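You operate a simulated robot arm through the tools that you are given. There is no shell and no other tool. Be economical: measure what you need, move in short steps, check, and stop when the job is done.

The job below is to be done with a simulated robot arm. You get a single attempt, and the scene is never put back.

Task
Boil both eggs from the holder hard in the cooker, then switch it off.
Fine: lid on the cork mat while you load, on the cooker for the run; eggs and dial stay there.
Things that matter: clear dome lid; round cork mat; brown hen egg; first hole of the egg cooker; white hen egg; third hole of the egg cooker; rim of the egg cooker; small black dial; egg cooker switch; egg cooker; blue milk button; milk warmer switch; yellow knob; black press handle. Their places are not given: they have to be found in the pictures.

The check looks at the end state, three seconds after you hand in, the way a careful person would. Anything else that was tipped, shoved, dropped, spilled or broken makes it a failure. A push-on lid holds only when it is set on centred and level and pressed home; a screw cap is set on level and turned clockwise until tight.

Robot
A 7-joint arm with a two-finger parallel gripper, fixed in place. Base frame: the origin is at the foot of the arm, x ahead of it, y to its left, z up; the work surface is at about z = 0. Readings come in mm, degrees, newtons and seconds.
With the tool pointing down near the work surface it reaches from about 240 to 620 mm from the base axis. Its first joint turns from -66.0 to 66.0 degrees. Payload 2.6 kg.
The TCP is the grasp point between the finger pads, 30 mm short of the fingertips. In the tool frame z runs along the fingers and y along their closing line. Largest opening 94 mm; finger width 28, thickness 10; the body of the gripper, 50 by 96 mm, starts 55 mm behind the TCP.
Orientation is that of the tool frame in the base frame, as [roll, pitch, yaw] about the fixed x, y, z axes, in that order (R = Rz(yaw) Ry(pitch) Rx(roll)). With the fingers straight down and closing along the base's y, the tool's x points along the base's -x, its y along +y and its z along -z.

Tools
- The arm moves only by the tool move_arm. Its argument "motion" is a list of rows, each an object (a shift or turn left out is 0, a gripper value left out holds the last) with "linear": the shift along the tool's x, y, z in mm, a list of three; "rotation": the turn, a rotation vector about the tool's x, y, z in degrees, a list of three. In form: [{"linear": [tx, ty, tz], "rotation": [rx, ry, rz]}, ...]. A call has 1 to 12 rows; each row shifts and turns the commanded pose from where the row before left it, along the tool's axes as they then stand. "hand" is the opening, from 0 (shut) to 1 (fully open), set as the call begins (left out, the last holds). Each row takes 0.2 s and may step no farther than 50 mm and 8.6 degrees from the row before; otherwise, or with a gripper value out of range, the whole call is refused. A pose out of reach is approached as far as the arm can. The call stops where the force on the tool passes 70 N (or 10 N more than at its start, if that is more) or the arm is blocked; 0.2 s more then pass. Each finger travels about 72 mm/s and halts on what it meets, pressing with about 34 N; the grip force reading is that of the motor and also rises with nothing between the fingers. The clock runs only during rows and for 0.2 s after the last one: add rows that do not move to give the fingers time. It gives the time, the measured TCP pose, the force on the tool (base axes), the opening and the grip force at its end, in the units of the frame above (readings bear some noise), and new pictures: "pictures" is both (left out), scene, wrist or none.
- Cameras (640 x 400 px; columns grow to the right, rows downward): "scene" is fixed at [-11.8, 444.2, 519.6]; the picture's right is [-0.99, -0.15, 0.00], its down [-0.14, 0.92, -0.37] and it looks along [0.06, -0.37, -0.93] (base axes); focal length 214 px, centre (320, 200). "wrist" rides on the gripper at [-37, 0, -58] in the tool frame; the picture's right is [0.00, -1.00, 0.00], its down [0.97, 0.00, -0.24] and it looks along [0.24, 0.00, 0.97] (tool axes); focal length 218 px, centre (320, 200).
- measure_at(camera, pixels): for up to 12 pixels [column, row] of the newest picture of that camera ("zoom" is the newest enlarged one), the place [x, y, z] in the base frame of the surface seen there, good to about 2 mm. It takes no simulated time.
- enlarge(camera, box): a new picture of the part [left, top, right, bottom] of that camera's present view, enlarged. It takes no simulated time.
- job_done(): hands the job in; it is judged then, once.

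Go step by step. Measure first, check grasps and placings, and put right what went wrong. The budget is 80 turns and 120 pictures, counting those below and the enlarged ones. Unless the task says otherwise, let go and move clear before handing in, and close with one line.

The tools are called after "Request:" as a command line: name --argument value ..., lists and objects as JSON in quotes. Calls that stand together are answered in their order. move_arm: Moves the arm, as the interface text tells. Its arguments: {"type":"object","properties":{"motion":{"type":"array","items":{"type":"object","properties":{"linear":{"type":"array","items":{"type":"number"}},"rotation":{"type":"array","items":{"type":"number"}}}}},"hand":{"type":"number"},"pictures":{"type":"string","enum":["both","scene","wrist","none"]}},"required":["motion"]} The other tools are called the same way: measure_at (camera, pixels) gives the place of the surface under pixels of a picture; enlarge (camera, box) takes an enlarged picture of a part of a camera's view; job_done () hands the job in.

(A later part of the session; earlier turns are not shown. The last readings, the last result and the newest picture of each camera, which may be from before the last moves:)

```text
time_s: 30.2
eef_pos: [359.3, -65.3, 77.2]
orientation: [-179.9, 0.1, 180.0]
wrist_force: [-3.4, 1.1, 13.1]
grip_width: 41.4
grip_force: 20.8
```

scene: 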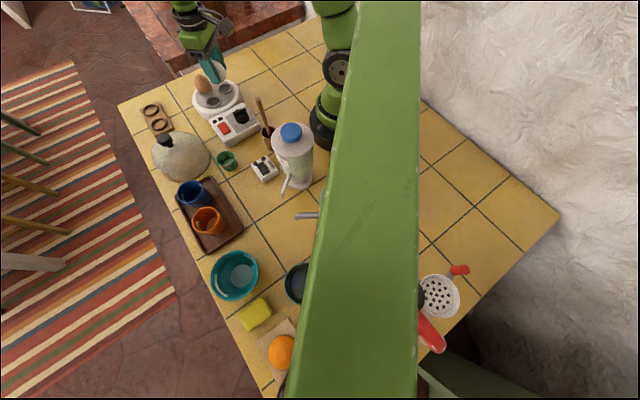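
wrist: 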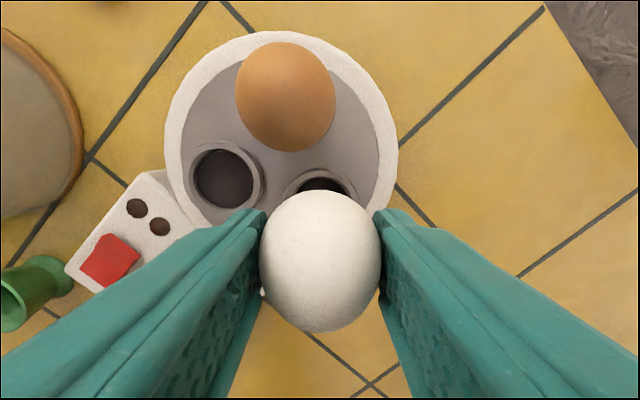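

Contact reads 13 N at z 78. I'll release and rise.

Request:
move_arm --motion '[{}, {}]' --hand 0.58 --pictures "none"

Request:
move_arm --motion '[{"linear": [0, 0, -15]}, {"linear": [0, 0, -45]}, {"linear": [0, 0, -45]}, {"linear": [0, 0, -45]}, {}]'

Request:
enlarge --camera "scene" --box '[180, 60, 260, 120]'

```text
time_s: 30.8
eef_pos: [358.2, -65.6, 78.8]
orientation: [179.9, 0.0, -180.0]
wrist_force: [0.1, 0.2, 0.0]
grip_width: 54.6
grip_force: 0.1
```

```text
time_s: 32.0
eef_pos: [360.0, -65.6, 228.4]
orientation: [180.0, 0.0, 180.0]
wrist_force: [0.7, -1.0, 0.3]
grip_width: 54.5
grip_force: 0.0
```

scene: 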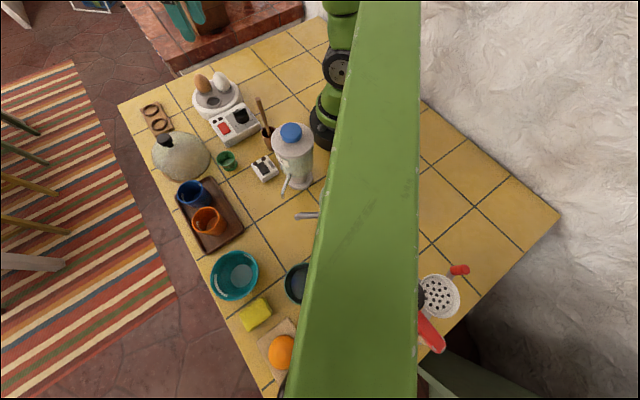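
wrist: 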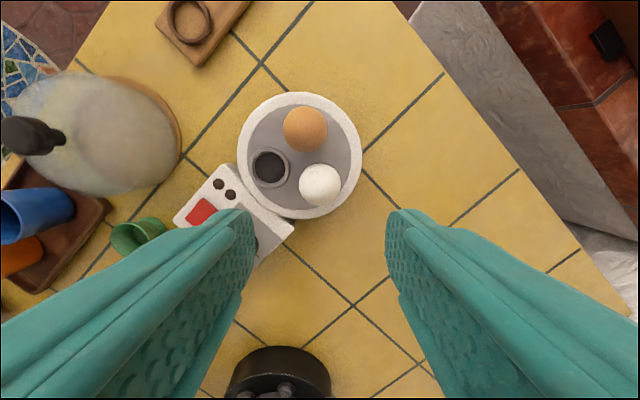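

```text
6.67 times, centred on (220, 90) of scene
```

zoom: 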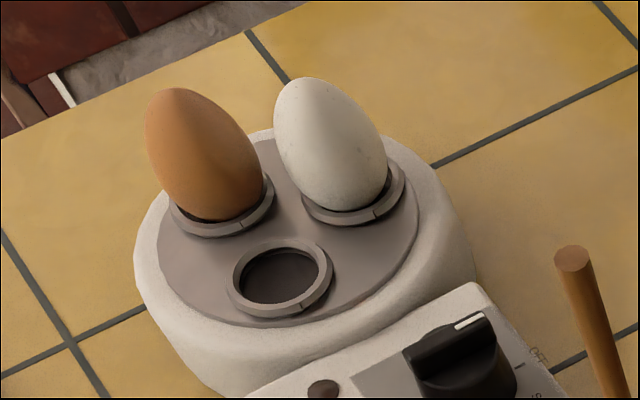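

Both eggs stand upright in holes 1 and 3. I'll measure the cooker's rim and plate for the lid's centre, and check the inner edges with an enlargement.

Request:
enlarge --camera "wrist" --box '[230, 85, 370, 225]'

Request:
measure_at --camera "zoom" --pixels '[[90, 190], [385, 190], [235, 60], [235, 345], [40, 200], [438, 200], [320, 30], [325, 395], [70, 255], [330, 82], [150, 70], [180, 245]]'

```text
2.86 times, centred on (300, 155) of wrist
```

zoom: 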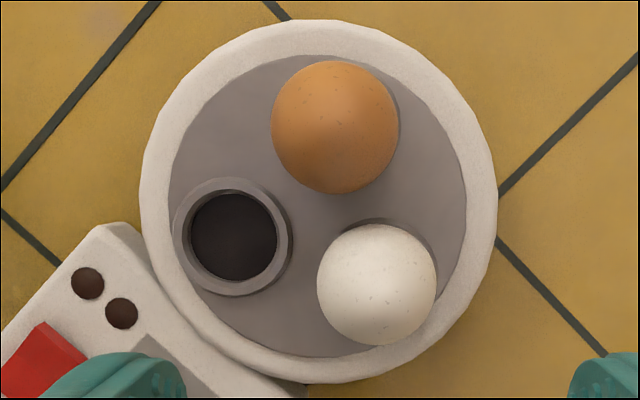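

```text
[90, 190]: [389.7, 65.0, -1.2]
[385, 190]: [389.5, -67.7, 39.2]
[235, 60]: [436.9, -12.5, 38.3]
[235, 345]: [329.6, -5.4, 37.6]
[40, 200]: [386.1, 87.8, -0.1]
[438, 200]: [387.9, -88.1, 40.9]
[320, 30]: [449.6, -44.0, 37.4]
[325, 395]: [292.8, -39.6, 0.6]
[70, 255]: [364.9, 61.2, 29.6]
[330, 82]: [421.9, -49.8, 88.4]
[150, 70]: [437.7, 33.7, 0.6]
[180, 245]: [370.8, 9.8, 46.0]
```

I'll measure the plate and rim edges precisely at (168/467, 206) and (318, 55/357).

Request:
measure_at --camera "zoom" --pixels '[[164, 206], [471, 206], [318, 50], [318, 361], [150, 206], [488, 206], [318, 28], [318, 374]]'

Request:
move_arm --motion '[{"linear": [-8, 40, 0]}, {"linear": [-8, 40, 0]}, {"linear": [-8, 40, 0]}, {"linear": [-8, 40, 0]}, {"linear": [-8, 40, 0]}, {"linear": [-6.5, 41, 0]}, {}]' --hand 0.6 --pictures "wrist"

```text
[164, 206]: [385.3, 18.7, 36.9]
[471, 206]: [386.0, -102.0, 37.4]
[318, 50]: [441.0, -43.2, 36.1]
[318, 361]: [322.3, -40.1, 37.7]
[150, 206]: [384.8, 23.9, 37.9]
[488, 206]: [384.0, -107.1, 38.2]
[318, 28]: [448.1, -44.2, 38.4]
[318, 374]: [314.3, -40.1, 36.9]
```

```text
time_s: 33.6
eef_pos: [405.0, 175.7, 229.2]
orientation: [-180.0, 0.1, -180.0]
wrist_force: [0.0, 0.0, -0.1]
grip_width: 56.4
grip_force: 0.1
```

wrist: 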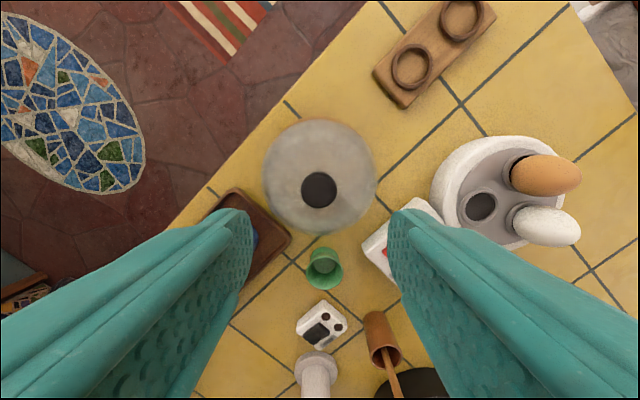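

The cooker's centre is at (381.5,-41.6). I'll measure the lid knob at (319,190).

Request:
measure_at --camera "wrist" --pixels '[[319, 190], [303, 188], [334, 188], [319, 173], [319, 204], [319, 176], [319, 202], [306, 188], [331, 188]]'

Request:
enlarge --camera "wrist" --box '[290, 160, 350, 220]'

```text
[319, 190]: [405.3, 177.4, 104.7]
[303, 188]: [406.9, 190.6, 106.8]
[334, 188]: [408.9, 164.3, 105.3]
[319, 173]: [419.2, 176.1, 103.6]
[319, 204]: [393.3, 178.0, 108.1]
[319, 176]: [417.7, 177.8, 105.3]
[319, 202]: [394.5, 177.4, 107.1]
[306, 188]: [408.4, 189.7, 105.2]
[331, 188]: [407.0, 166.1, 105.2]
```

```text
6.67 times, centred on (320, 190) of wrist
```

zoom: 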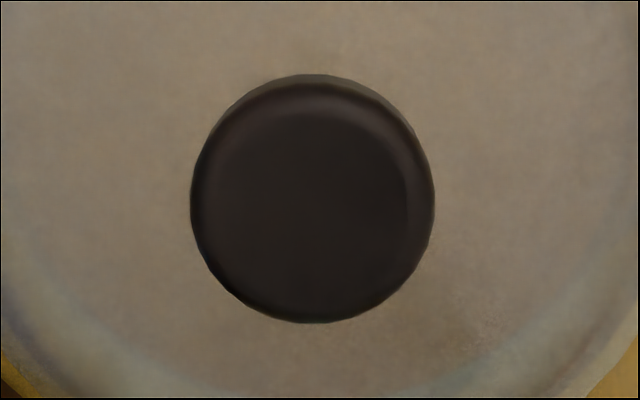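

The knob's centre is at (405,177.3). I'll descend to z 111 and grip.

Request:
move_arm --motion '[{"linear": [0, 2, 40]}, {"linear": [0, 0, 40]}, {"linear": [0, 0, 37.5]}, {}]' --pictures "none"

Request:
move_arm --motion '[{}, {}, {}]' --hand 0.1 --pictures "none"

Request:
move_arm --motion '[{"linear": [0, 0, -10]}, {"linear": [0, 0, -40]}, {"linear": [0, 0, -50]}, {"linear": [0, 0, -45]}, {}]'

```text
time_s: 34.6
eef_pos: [405.7, 177.5, 109.7]
orientation: [180.0, 0.0, 180.0]
wrist_force: [0.8, -0.1, 0.0]
grip_width: 56.4
grip_force: 0.1
```

```text
time_s: 35.4
eef_pos: [404.5, 177.6, 109.4]
orientation: [180.0, -0.1, 180.0]
wrist_force: [0.5, 0.0, 0.7]
grip_width: 30.5
grip_force: 34.2
```

```text
time_s: 36.6
eef_pos: [402.6, 175.8, 255.3]
orientation: [-180.0, 0.1, -179.8]
wrist_force: [-0.7, 0.0, -0.8]
grip_width: 30.4
grip_force: 34.5
```

scene: 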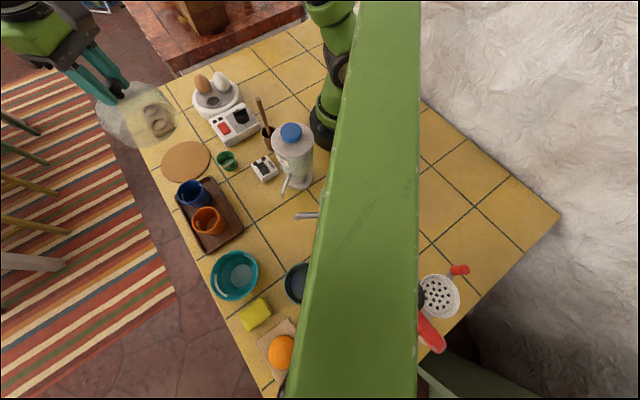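
wrist: 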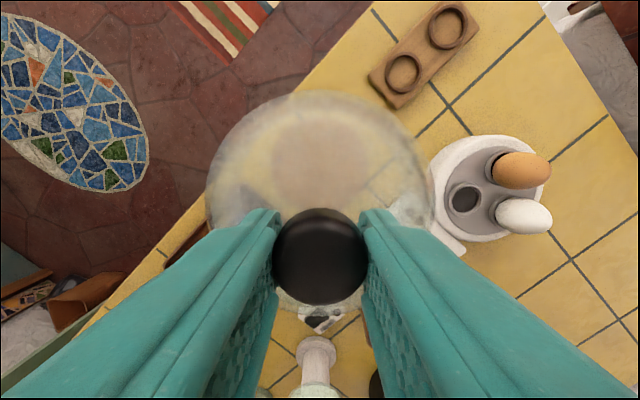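

The lid is held level. I'll carry it over the cooker's centre and start lowering.

Request:
move_arm --motion '[{"linear": [4.7, -43.8, 0]}, {"linear": [4.7, -43.8, 0]}, {"linear": [4.7, -43.8, 0]}, {"linear": [4.6, -43.8, 0]}, {"linear": [4.6, -43.7, 0]}, {}, {"linear": [0, 0, 30]}, {}]'

Request:
enlarge --camera "scene" --box '[160, 20, 270, 120]'

```text
time_s: 38.4
eef_pos: [382.3, -43.4, 227.3]
orientation: [-180.0, 0.1, -180.0]
wrist_force: [-0.9, 0.7, -0.8]
grip_width: 30.5
grip_force: 34.1
```

scene: 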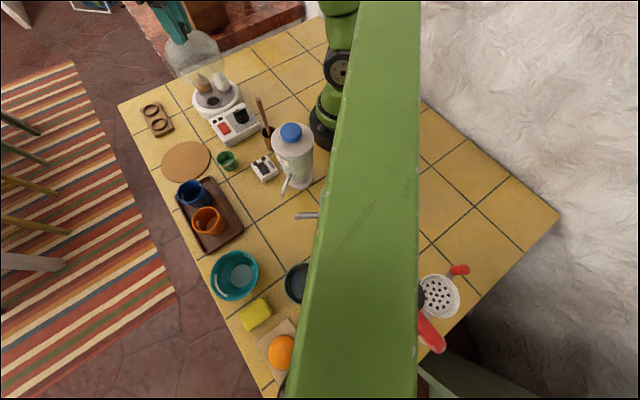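
wrist: 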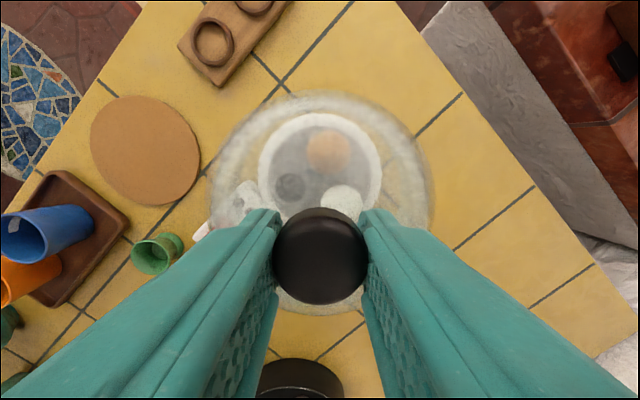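

```text
4.00 times, centred on (215, 70) of scene
```

zoom: 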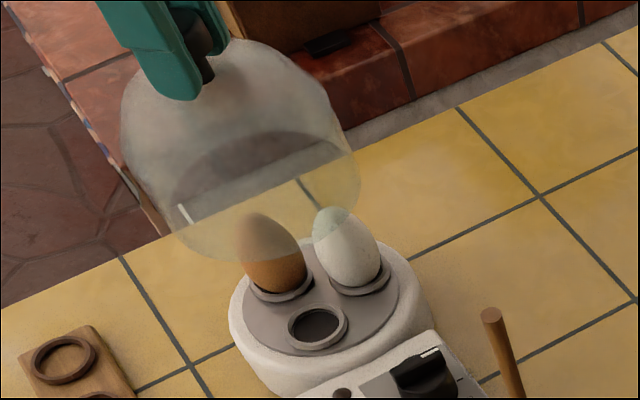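

Lid and cooker are concentric in y at column 320. I'll lower to z 160 and check the force.

Request:
move_arm --motion '[{"linear": [0, 0, 20]}, {"linear": [0, 0, 20]}, {"linear": [0, 0, 15]}, {"linear": [0, 0, 10]}, {}]'

Request:
enlarge --camera "scene" --box '[160, 20, 270, 120]'

```text
time_s: 39.6
eef_pos: [383.1, -43.1, 160.4]
orientation: [180.0, 0.0, -179.9]
wrist_force: [0.0, 0.7, -0.7]
grip_width: 30.3
grip_force: 33.7
```

scene: 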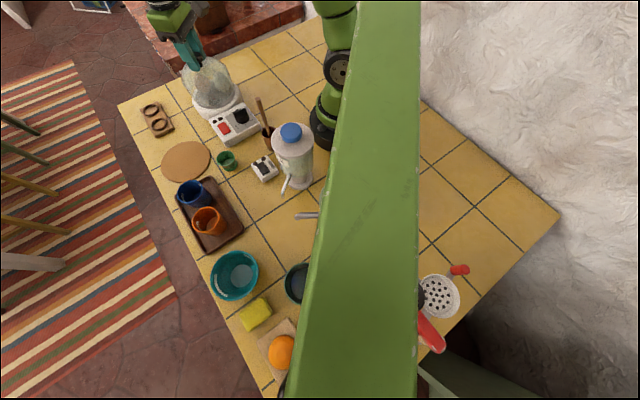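
wrist: 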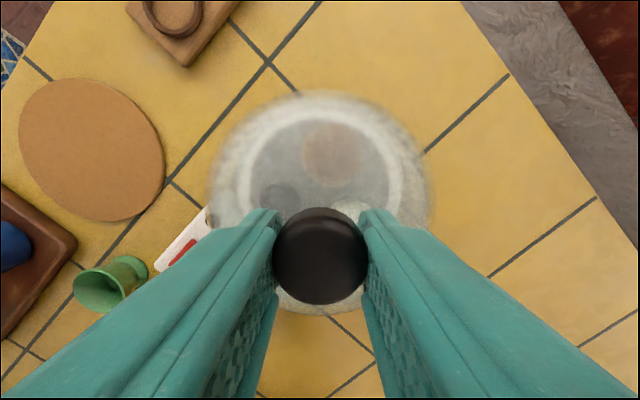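

```text
4.00 times, centred on (215, 70) of scene
```

zoom: 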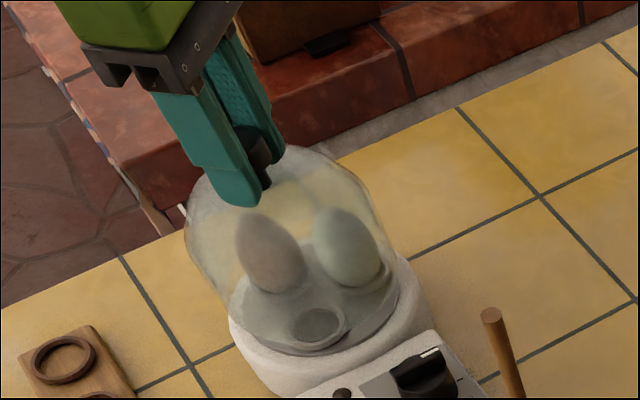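

No contact yet and the eggs are clear inside the dome. I'll lower in small steps to seat it.

Request:
move_arm --motion '[{"linear": [0, 0, 6]}, {"linear": [0, 0, 4]}, {"linear": [0, 0, 2]}, {"linear": [0, 0, 2]}, {}]' --pictures "none"

Request:
move_arm --motion '[{"linear": [0, 0, 1.5]}, {"linear": [0, 0, 1.5]}, {}]' --pictures "scene"

Request:
enlarge --camera "scene" --box '[170, 50, 260, 120]'

```text
time_s: 40.8
eef_pos: [381.8, -42.5, 147.7]
orientation: [180.0, -0.1, -179.9]
wrist_force: [0.1, 0.5, -1.0]
grip_width: 30.0
grip_force: 33.6
```

```text
time_s: 41.6
eef_pos: [380.6, -42.8, 144.0]
orientation: [-180.0, -0.1, -180.0]
wrist_force: [0.1, 0.3, -1.4]
grip_width: 30.5
grip_force: 34.0
```

scene: 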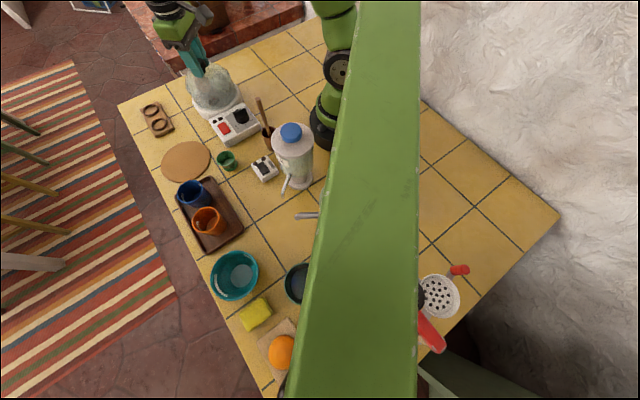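

```text
5.71 times, centred on (215, 85) of scene
```

zoom: 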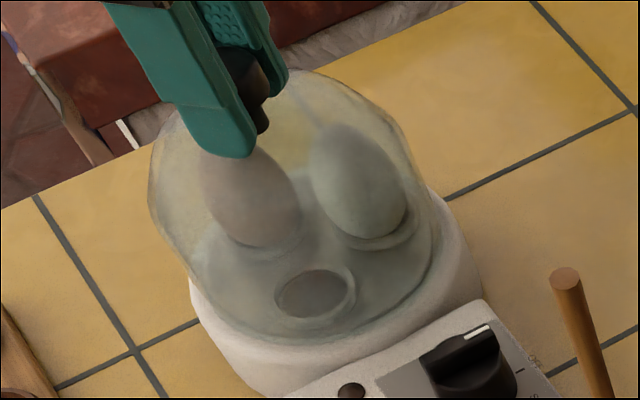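

Request:
move_arm --motion '[{"linear": [0, 0, 1]}, {"linear": [0, 0, 1]}, {}]' --pictures "none"

```text
time_s: 42.4
eef_pos: [380.2, -42.2, 141.9]
orientation: [180.0, 0.1, -180.0]
wrist_force: [0.0, 0.5, -0.3]
grip_width: 30.2
grip_force: 34.1
```

Request:
move_arm --motion '[{"linear": [0, 0, 1]}, {"linear": [0, 0, 1]}, {}]' --pictures "none"

```text
time_s: 43.2
eef_pos: [381.8, -42.6, 140.3]
orientation: [179.9, 0.3, 179.9]
wrist_force: [-7.2, 1.9, 24.1]
grip_width: 30.6
grip_force: 34.1
```

Contact reads 24 N at z 140.5. I'll press 1 mm more to make sure it's seated, then release and look.

Request:
move_arm --motion '[{"linear": [0, 0, 1]}, {}]' --pictures "none"

Request:
move_arm --motion '[{"linear": [0, 0, -1]}, {}, {}]' --hand 0.6 --pictures "none"

Request:
move_arm --motion '[{"linear": [0, 0, -15]}, {"linear": [0, 0, -45]}, {"linear": [-20, 0, -30]}, {}]'

Request:
enlarge --camera "scene" --box '[180, 50, 260, 120]'

Request:
enlarge --camera "wrist" --box '[230, 110, 390, 270]'

```text
time_s: 43.8
eef_pos: [381.3, -43.0, 140.1]
orientation: [180.0, 0.3, -179.9]
wrist_force: [-2.6, 1.2, 31.1]
grip_width: 30.1
grip_force: 34.3
```

```text
time_s: 44.6
eef_pos: [380.5, -41.3, 140.0]
orientation: [-180.0, 0.1, -179.9]
wrist_force: [1.8, -9.8, 20.7]
grip_width: 50.4
grip_force: 0.1
```

```text
time_s: 45.6
eef_pos: [402.1, -41.1, 230.8]
orientation: [-179.9, 0.0, -179.9]
wrist_force: [-0.4, -0.9, -0.1]
grip_width: 56.8
grip_force: 0.1
```

scene: 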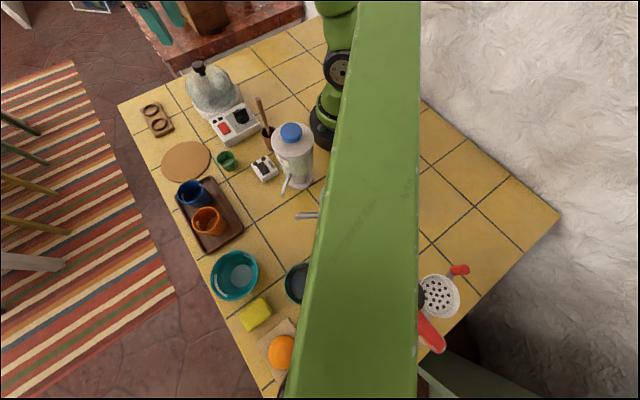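
wrist: 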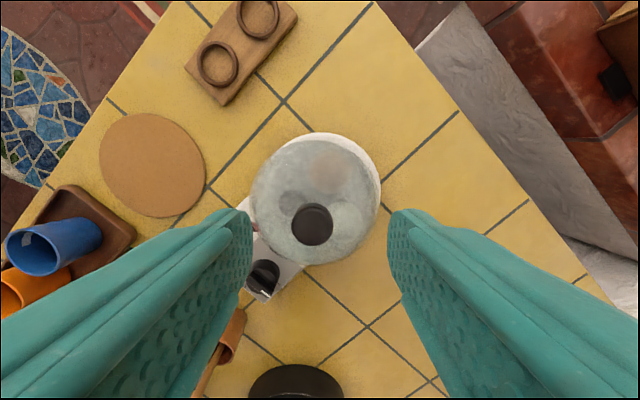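

```text
5.71 times, centred on (220, 85) of scene
```

zoom: 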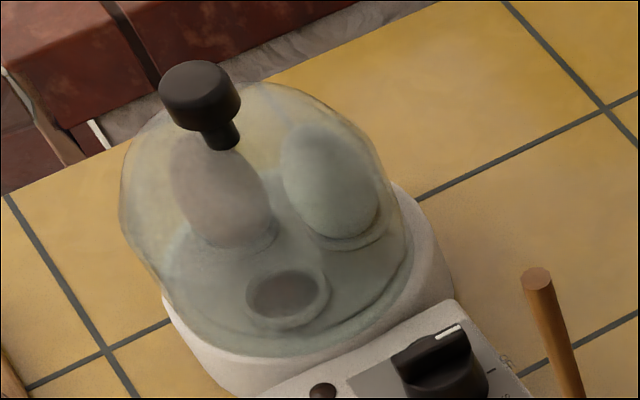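

```text
2.50 times, centred on (310, 190) of wrist
```

zoom: 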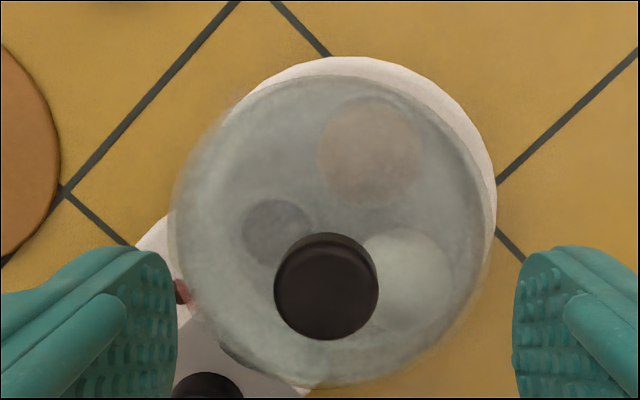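

The lid looks offset towards +y, with the knob at column 312 instead of 320. I'll measure its position and tilt.

Request:
measure_at --camera "wrist" --pixels '[[312, 224], [293, 224], [331, 224], [312, 207], [312, 243], [300, 224], [325, 224], [312, 213], [312, 235]]'

Request:
measure_at --camera "scene" --pixels '[[199, 62], [194, 64], [204, 64], [199, 66], [212, 112]]'

Request:
enlarge --camera "scene" --box '[190, 80, 250, 125]'

```text
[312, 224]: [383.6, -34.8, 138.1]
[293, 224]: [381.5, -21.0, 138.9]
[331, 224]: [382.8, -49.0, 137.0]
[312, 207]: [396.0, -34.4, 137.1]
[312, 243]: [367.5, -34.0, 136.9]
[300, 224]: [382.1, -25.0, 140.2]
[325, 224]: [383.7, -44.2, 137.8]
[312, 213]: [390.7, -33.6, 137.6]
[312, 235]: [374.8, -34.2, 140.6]
```

```text
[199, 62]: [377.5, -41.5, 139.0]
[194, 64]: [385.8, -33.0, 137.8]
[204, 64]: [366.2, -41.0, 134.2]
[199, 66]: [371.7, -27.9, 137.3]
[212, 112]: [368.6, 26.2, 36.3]
```

```text
8.89 times, centred on (220, 102) of scene
```

zoom: 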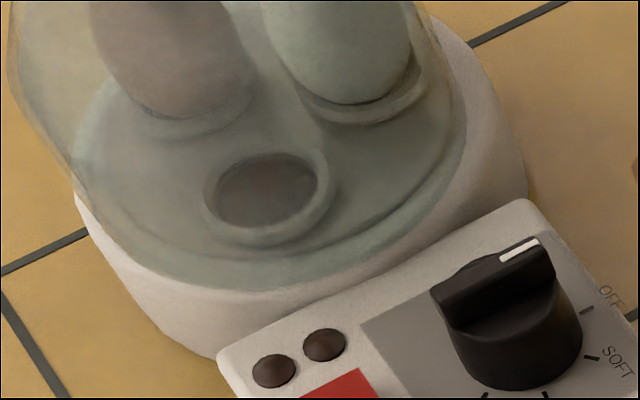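

The lid's height is right, with the knob top at z 138, but it sits about 7 mm off in y. The low fingertips probably dragged on the dome during release. I'll regrip higher at (382,-35).

Request:
move_arm --motion '[{"linear": [19.7, 6.6, 0]}, {"linear": [0, 0, 40]}, {"linear": [0, 0, 30]}, {"linear": [0, 0, 13]}, {}]' --pictures "wrist"

```text
time_s: 46.8
eef_pos: [381.1, -36.4, 146.9]
orientation: [-179.9, 0.1, 180.0]
wrist_force: [0.2, -0.7, -0.5]
grip_width: 56.6
grip_force: 0.0
```

wrist: 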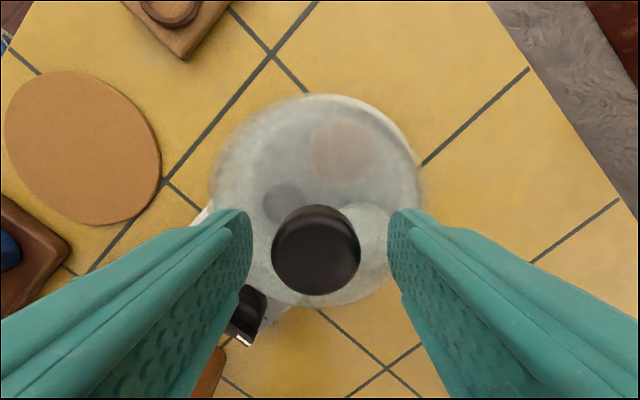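

Request:
move_arm --motion '[{"linear": [0, 1, 0]}, {}, {}, {}]' --hand 0.1 --pictures "none"

Request:
move_arm --motion '[{"linear": [0, 0, -4]}, {"linear": [0, 0, -5]}, {}]' --pictures "both"

Request:
enlarge --camera "wrist" --box '[200, 80, 440, 320]'

```text
time_s: 47.8
eef_pos: [380.7, -34.9, 147.7]
orientation: [-179.9, -0.1, -180.0]
wrist_force: [-0.9, -1.9, 1.7]
grip_width: 30.1
grip_force: 33.3
```

```text
time_s: 48.6
eef_pos: [382.5, -34.1, 155.1]
orientation: [-180.0, 0.1, -179.9]
wrist_force: [0.1, -0.7, -1.1]
grip_width: 30.3
grip_force: 34.0
```

scene: 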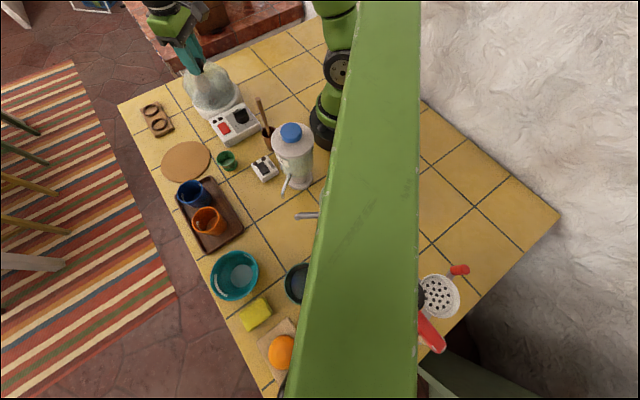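
wrist: 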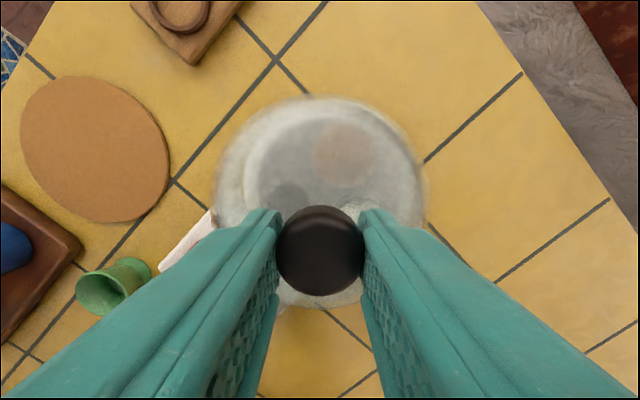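

```text
1.67 times, centred on (320, 200) of wrist
```

zoom: 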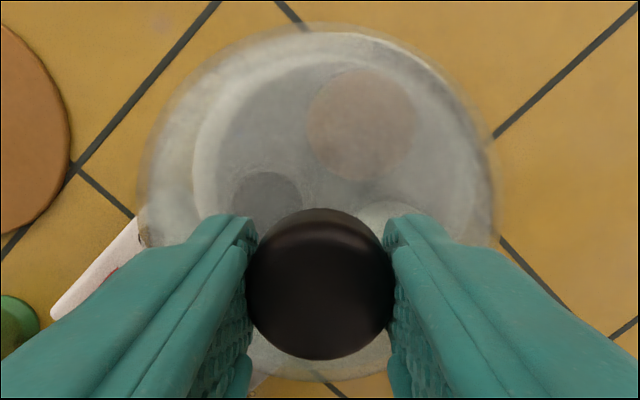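

The lid is lifted 8 mm. I'll shift it -7.6 mm in y to the centre and lower it slowly.

Request:
move_arm --motion '[{"linear": [0, -4, 0]}, {"linear": [0, -3.6, 0]}, {}, {"linear": [0, 0, 3]}, {"linear": [0, 0, 3]}, {}]' --pictures "wrist"

Request:
move_arm --motion '[{"linear": [0, 0, 1]}, {"linear": [0, 0, 1]}, {}]' --pictures "none"

```text
time_s: 50.0
eef_pos: [382.3, -42.4, 148.8]
orientation: [180.0, 0.0, -179.9]
wrist_force: [0.2, -0.3, -1.0]
grip_width: 30.1
grip_force: 34.0
```

wrist: 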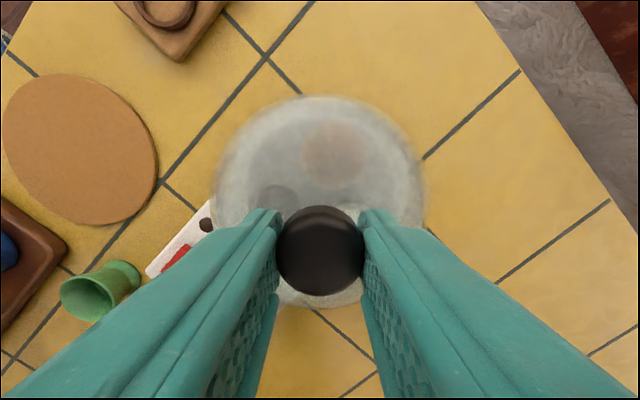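

```text
time_s: 50.8
eef_pos: [381.4, -41.9, 147.3]
orientation: [180.0, 0.0, -179.9]
wrist_force: [-0.7, 0.2, -1.3]
grip_width: 29.9
grip_force: 34.4
```

Request:
move_arm --motion '[{"linear": [0, 0, 1]}, {"linear": [0, 0, 1]}, {}]' --pictures "none"

```text
time_s: 51.6
eef_pos: [382.7, -42.3, 147.9]
orientation: [-180.0, 0.2, -179.9]
wrist_force: [-8.1, -2.9, 23.1]
grip_width: 29.9
grip_force: 33.8
```

Contact reads 23 N. I'll press 1.5 mm more, then unload before opening.

Request:
move_arm --motion '[{"linear": [0, 0, 1.5]}, {}]' --pictures "none"

Request:
move_arm --motion '[{"linear": [0, 0, -2.5]}, {}]' --pictures "none"

```text
time_s: 52.2
eef_pos: [383.3, -41.8, 145.9]
orientation: [-180.0, 0.3, -179.9]
wrist_force: [-0.5, -1.4, 24.3]
grip_width: 30.4
grip_force: 34.0
```

```text
time_s: 52.8
eef_pos: [381.4, -41.2, 145.3]
orientation: [179.9, -0.4, 180.0]
wrist_force: [-0.2, -0.3, -1.7]
grip_width: 30.1
grip_force: 33.7
```

It's unloaded, so I'll open and rise.

Request:
move_arm --motion '[{}, {}, {}]' --hand 0.6 --pictures "none"

Request:
move_arm --motion '[{"linear": [0, 0, -15]}, {"linear": [0, 0, -45]}, {"linear": [-20, 0, -30]}, {}]'

Request:
enlarge --camera "wrist" --box '[230, 110, 390, 270]'

Request:
measure_at --camera "wrist" --pixels '[[320, 224], [302, 224], [338, 224], [320, 207], [320, 241]]'

```text
time_s: 53.6
eef_pos: [382.5, -42.9, 145.9]
orientation: [-180.0, -0.1, -180.0]
wrist_force: [-1.1, -0.8, -0.4]
grip_width: 56.6
grip_force: 0.1
```

```text
time_s: 54.6
eef_pos: [403.7, -42.2, 235.9]
orientation: [-180.0, 0.0, -179.9]
wrist_force: [-0.8, 0.4, 0.7]
grip_width: 56.3
grip_force: 0.0
```

scene: 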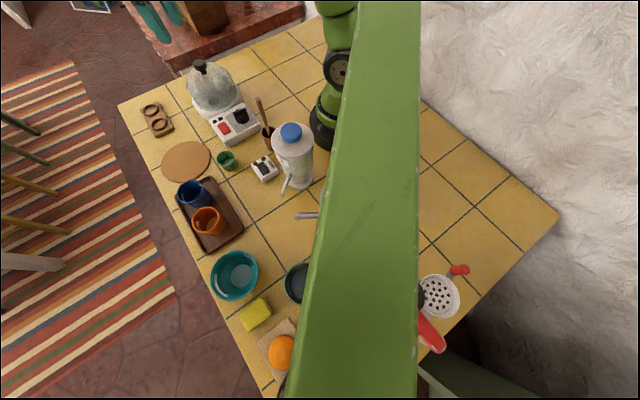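
wrist: 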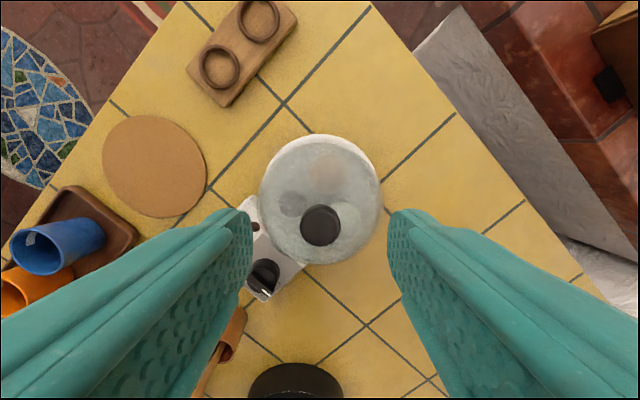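

```text
2.50 times, centred on (310, 190) of wrist
```

zoom: 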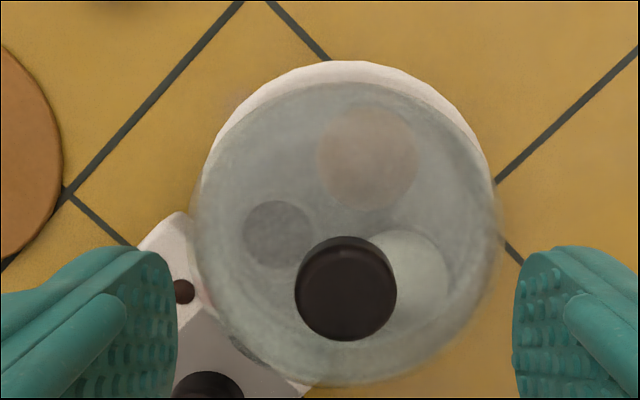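

```text
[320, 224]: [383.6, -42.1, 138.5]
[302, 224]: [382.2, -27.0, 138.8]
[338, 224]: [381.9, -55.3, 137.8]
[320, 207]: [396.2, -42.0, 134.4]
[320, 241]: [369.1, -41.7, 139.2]
```

The lid is centred and level at (382,-42). Next I'll move above the dial.

Request:
move_arm --motion '[{"linear": [31, 26, 0]}, {"linear": [31, 26, 0]}, {"linear": [35, 24, 30]}, {}]' --pictures "wrist"

Request:
enlarge --camera "wrist" --box '[270, 150, 370, 250]'

```text
refused: row 3 steps farther than a row can; nothing moved
```

```text
4.00 times, centred on (320, 200) of wrist
```

zoom: 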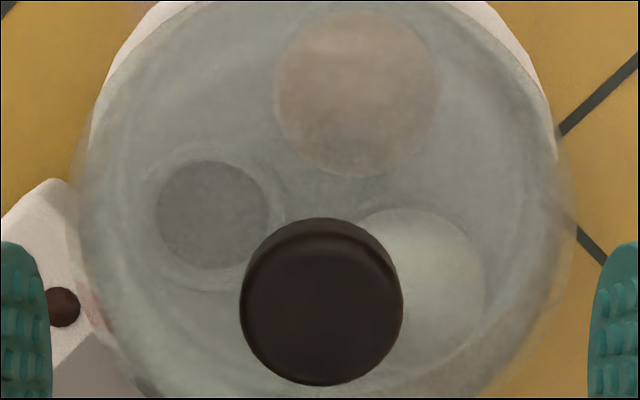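

Request:
move_arm --motion '[{"linear": [31, 26, 0]}, {"linear": [31, 26, 0]}, {"linear": [32, 24, 15]}, {"linear": [0, 0, 15]}, {}]' --pictures "wrist"

Request:
enlarge --camera "wrist" --box '[260, 130, 380, 250]'

```text
time_s: 55.8
eef_pos: [308.1, 34.0, 206.3]
orientation: [-179.9, 0.0, 179.9]
wrist_force: [-0.4, -0.2, -0.3]
grip_width: 56.2
grip_force: 0.0
```

wrist: 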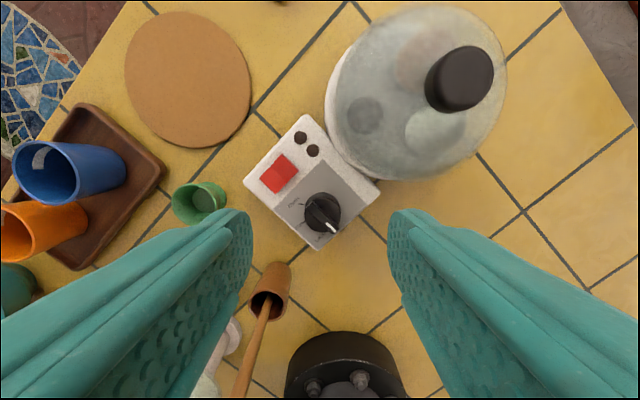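

```text
3.33 times, centred on (320, 190) of wrist
```

zoom: 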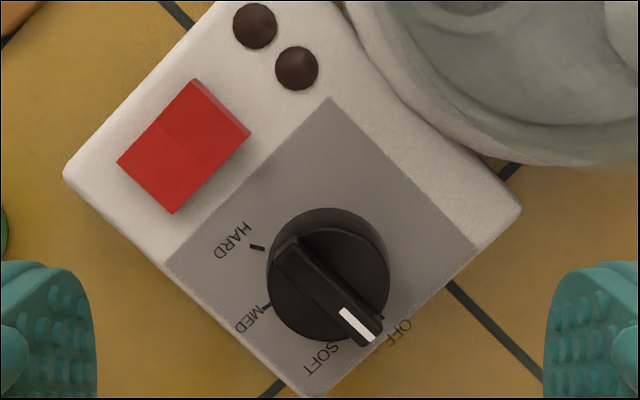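

The dial bar points near OFF and SOFT, with the HARD tick at zoom (257,247) and MED at (265,305). I'll measure the dial's centre, bar and ticks.

Request:
measure_at --camera "zoom" --pixels '[[257, 247], [265, 305], [380, 318], [328, 280], [285, 250], [372, 338], [348, 318], [300, 240], [385, 260], [280, 320], [355, 245], [325, 345]]'

Request:
measure_at --camera "scene" --pixels '[[240, 115], [247, 114], [245, 111], [236, 114]]'

Request:
enlarge --camera "scene" --box '[205, 98, 269, 146]'

```text
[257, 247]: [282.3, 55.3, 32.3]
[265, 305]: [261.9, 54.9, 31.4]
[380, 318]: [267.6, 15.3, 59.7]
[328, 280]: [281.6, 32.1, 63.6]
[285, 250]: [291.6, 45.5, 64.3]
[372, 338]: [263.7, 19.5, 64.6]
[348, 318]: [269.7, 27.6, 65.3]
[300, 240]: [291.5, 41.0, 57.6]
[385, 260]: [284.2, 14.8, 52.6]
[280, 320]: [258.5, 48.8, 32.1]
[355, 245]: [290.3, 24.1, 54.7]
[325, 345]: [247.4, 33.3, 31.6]
```

```text
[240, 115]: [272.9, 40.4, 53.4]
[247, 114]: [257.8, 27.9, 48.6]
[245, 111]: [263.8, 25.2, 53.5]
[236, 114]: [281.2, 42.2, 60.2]
```

```text
8.33 times, centred on (237, 122) of scene
```

zoom: 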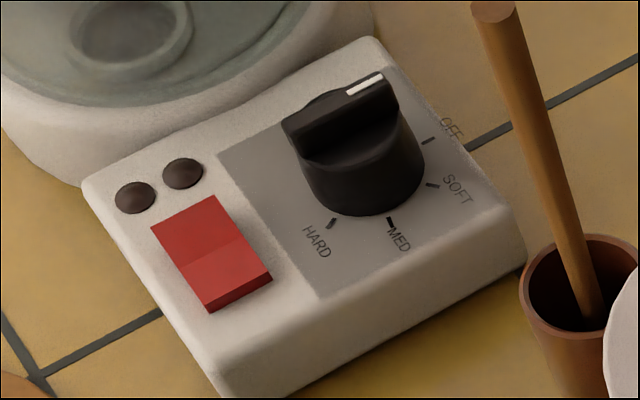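

I'll measure the printed ticks to get exact angles.

Request:
measure_at --camera "zoom" --pixels '[[428, 141], [432, 185], [390, 221], [331, 223], [381, 76], [348, 93], [285, 125], [240, 235], [190, 215], [215, 270]]'

```text
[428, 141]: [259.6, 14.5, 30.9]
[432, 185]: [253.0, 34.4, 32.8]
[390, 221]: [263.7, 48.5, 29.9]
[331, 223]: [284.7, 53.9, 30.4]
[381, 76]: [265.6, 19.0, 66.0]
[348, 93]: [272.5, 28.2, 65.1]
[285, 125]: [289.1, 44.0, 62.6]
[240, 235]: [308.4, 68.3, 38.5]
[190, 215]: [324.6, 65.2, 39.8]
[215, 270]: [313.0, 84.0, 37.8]
```

The ticks give a dial centre of about (277.5,31.5), with OFF 224°, SOFT 173°, MED 126° and HARD 75°. The bar is at 224°, which is OFF, so it needs about 149° clockwise from above. I'll check the nearby wooden stick for clearance.

Request:
measure_at --camera "zoom" --pixels '[[495, 12], [510, 60], [540, 160], [575, 250], [575, 300], [630, 250]]'

Request:
measure_at --camera "wrist" --pixels '[[270, 297], [266, 310], [255, 340], [275, 270], [262, 316]]'

Request:
measure_at --camera "scene" --pixels '[[259, 100], [291, 134], [275, 155]]'

```text
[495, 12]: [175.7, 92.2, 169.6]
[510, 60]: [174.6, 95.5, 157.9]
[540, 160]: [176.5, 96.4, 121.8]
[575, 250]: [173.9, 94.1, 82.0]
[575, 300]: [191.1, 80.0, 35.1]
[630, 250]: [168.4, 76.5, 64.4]
```

```text
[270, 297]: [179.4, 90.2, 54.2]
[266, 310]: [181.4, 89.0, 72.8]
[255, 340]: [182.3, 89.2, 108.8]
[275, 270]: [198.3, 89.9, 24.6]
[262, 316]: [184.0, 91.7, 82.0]
```

```text
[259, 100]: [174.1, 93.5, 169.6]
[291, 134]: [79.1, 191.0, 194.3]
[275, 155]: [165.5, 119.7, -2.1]
```

The stick at (176,94) is clear of the dial. I'll move over the dial, turn the hand 44° counterclockwise so it closes across the bar, and lower part-way to check.

Request:
move_arm --motion '[{"linear": [30.5, -2.9, 0]}, {"rotation": [0, 0, -7.4]}, {"rotation": [0, 0, -7.4]}, {"rotation": [0, 0, -7.4]}, {"rotation": [0, 0, -7.4]}, {"rotation": [0, 0, -7.4]}, {"rotation": [0, 0, -7.4]}, {"linear": [0, 0, 40]}, {"linear": [0, 0, 30]}, {}]' --hand 0.4 --pictures "wrist"

Request:
enlarge --camera "wrist" --box '[240, 150, 400, 310]'

```text
time_s: 58.0
eef_pos: [277.4, 30.4, 135.2]
orientation: [179.9, 0.0, -135.5]
wrist_force: [-0.5, 0.9, 0.6]
grip_width: 37.5
grip_force: 0.0
```

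wrist: 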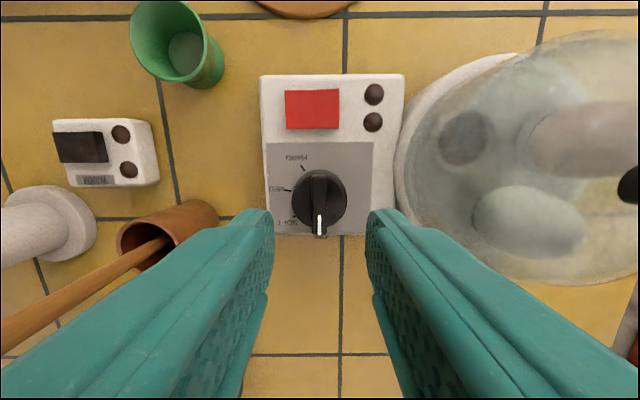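

```text
2.50 times, centred on (320, 230) of wrist
```

zoom: 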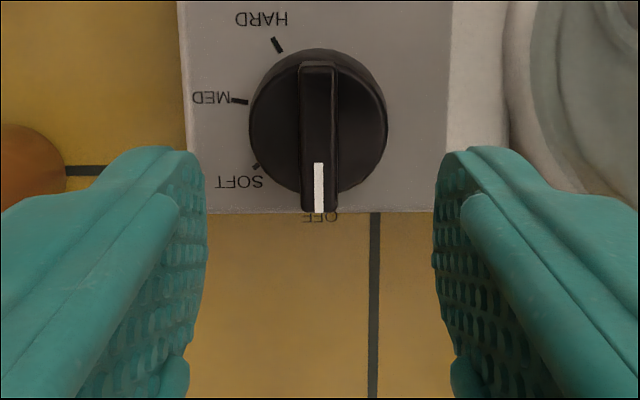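

The bar is upright in the picture at column 319.5, so the alignment is good. I'll check its centre and heights along the bar.

Request:
measure_at --camera "zoom" --pixels '[[318, 72], [318, 206], [303, 140], [334, 140], [280, 130], [360, 130], [318, 57], [260, 130], [380, 130], [345, 180]]'

```text
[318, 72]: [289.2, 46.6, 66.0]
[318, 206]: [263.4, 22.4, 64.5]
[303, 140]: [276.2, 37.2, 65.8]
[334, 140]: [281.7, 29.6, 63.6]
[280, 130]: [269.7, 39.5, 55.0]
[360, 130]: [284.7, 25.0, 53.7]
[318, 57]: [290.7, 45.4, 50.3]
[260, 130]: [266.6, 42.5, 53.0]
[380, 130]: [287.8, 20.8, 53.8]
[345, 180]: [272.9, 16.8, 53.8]
```

The bar spans z 54 to 65. I'll lower so the fingertips are at z 56 and close on it.

Request:
move_arm --motion '[{"linear": [0, 0, 30]}, {"linear": [0, 0, 19.5]}, {}]' --pictures "none"

Request:
move_arm --motion '[{}, {}, {}]' --hand 0.02 --pictures "wrist"

```text
time_s: 58.8
eef_pos: [276.7, 31.5, 85.5]
orientation: [-179.9, 0.0, -135.6]
wrist_force: [0.4, -0.4, -0.4]
grip_width: 37.7
grip_force: 0.0
```

```text
time_s: 59.6
eef_pos: [276.8, 31.2, 85.5]
orientation: [180.0, 0.0, -135.5]
wrist_force: [-7.1, 10.0, 0.6]
grip_width: 9.5
grip_force: 43.3
```

wrist: 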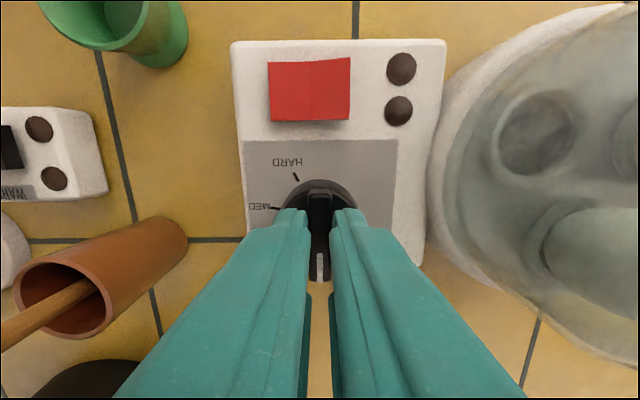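

The bar is gripped at 9.5 mm with about 12 N sideways. I'll centre by 1 mm and turn clockwise 64° first.

Request:
move_arm --motion '[{"linear": [0, 0.8, 0]}, {"rotation": [0, 0, 8]}, {"rotation": [0, 0, 8]}, {"rotation": [0, 0, 8]}, {"rotation": [0, 0, 8]}, {"rotation": [0, 0, 8]}, {"rotation": [0, 0, 8]}, {"rotation": [0, 0, 8]}, {"rotation": [0, 0, 8]}, {}]' --pictures "wrist"

```text
time_s: 61.8
eef_pos: [275.6, 31.3, 86.4]
orientation: [180.0, 0.0, 160.1]
wrist_force: [1.6, 11.2, -16.2]
grip_width: 9.6
grip_force: 43.6
```

wrist: 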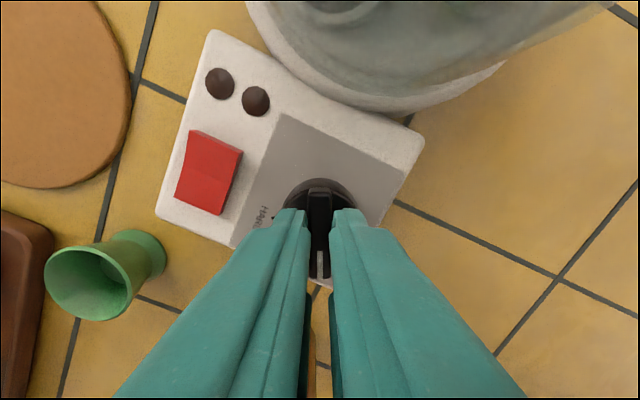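

The pointer is now at 160°. I'll ease the side load and continue 85° more to HARD at 75°.

Request:
move_arm --motion '[{"linear": [0, 0.8, 0.8]}, {"rotation": [0, 0, 8.5]}, {"rotation": [0, 0, 8.5]}, {"rotation": [0, 0, 8.5]}, {"rotation": [0, 0, 8.5]}, {"rotation": [0, 0, 8.5]}, {"rotation": [0, 0, 8.5]}, {"rotation": [0, 0, 8.5]}, {"rotation": [0, 0, 8.5]}, {"rotation": [0, 0, 8.5]}, {"rotation": [0, 0, 8.5]}, {}]' --pictures "wrist"

```text
time_s: 64.4
eef_pos: [277.6, 31.9, 85.6]
orientation: [-180.0, 0.1, 75.3]
wrist_force: [-8.3, -7.5, 24.0]
grip_width: 9.3
grip_force: 43.3
```

wrist: 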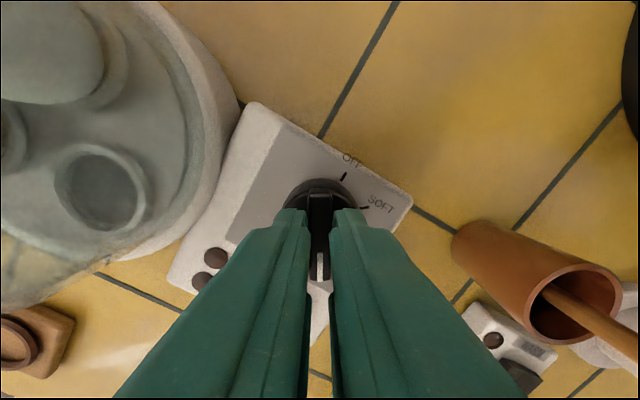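

The pointer is at about 75°. I'll release, rise and check it against the HARD tick.

Request:
move_arm --motion '[{}, {}]' --hand 0.35 --pictures "none"

Request:
move_arm --motion '[{"linear": [0, 0, -25]}, {"linear": [0, 0, -40]}, {"linear": [0, 0, -30]}, {}]'

Request:
enlarge --camera "wrist" --box '[260, 140, 380, 260]'

Request:
enlarge --camera "scene" --box '[205, 98, 269, 146]'

```text
time_s: 65.0
eef_pos: [277.7, 32.3, 87.6]
orientation: [-180.0, 0.0, 75.5]
wrist_force: [-0.1, 0.7, 0.2]
grip_width: 33.2
grip_force: 0.1
```

```text
time_s: 66.0
eef_pos: [275.4, 32.1, 181.9]
orientation: [-179.9, -0.1, 75.4]
wrist_force: [0.4, 0.2, 0.6]
grip_width: 32.9
grip_force: 0.0
```

scene: 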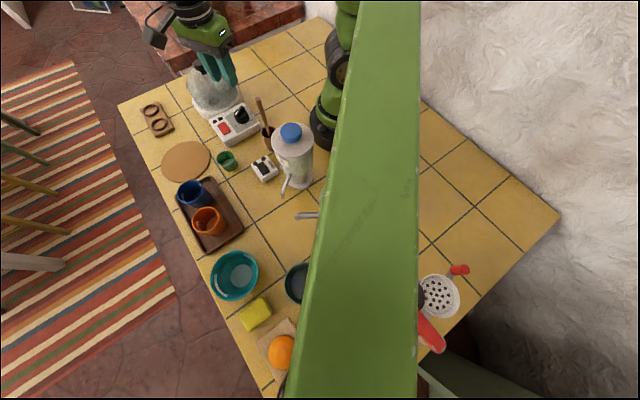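
wrist: 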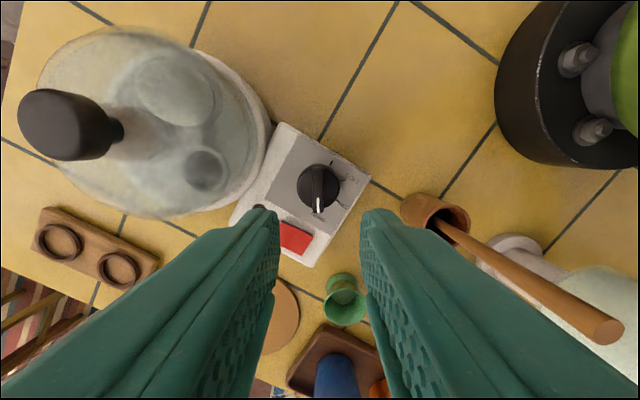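

```text
3.33 times, centred on (320, 200) of wrist
```

zoom: 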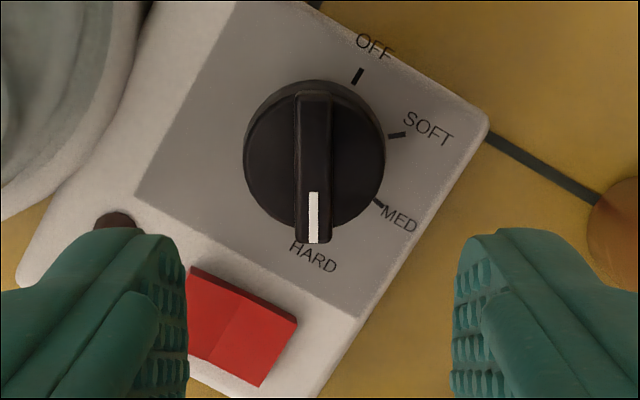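

```text
8.33 times, centred on (237, 122) of scene
```

zoom: 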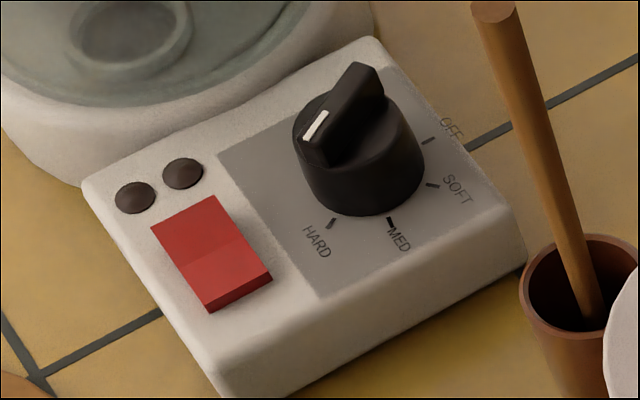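

The pointer sits on HARD. Next I'll study the red rocker's corners and slope.

Request:
measure_at --camera "zoom" --pixels '[[156, 230], [210, 202], [183, 240], [212, 256], [184, 275], [243, 238], [265, 270], [210, 298], [238, 280], [225, 225], [182, 172], [134, 197]]'

Request:
enlarge --camera "wrist" --box '[270, 200, 340, 270]'

```text
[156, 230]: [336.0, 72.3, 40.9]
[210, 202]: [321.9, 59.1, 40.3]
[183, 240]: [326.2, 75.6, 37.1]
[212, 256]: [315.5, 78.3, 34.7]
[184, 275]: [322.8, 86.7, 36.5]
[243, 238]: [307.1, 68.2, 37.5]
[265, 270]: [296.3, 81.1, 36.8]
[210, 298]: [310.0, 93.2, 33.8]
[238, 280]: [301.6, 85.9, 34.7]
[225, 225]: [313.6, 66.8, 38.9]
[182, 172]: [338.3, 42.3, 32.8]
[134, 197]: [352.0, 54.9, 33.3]
```

```text
5.71 times, centred on (305, 235) of wrist
```

zoom: 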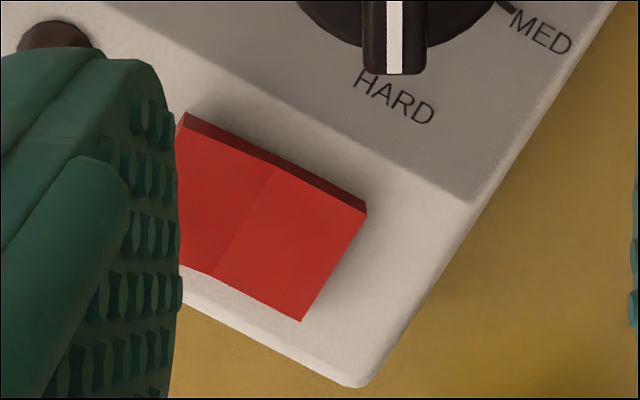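

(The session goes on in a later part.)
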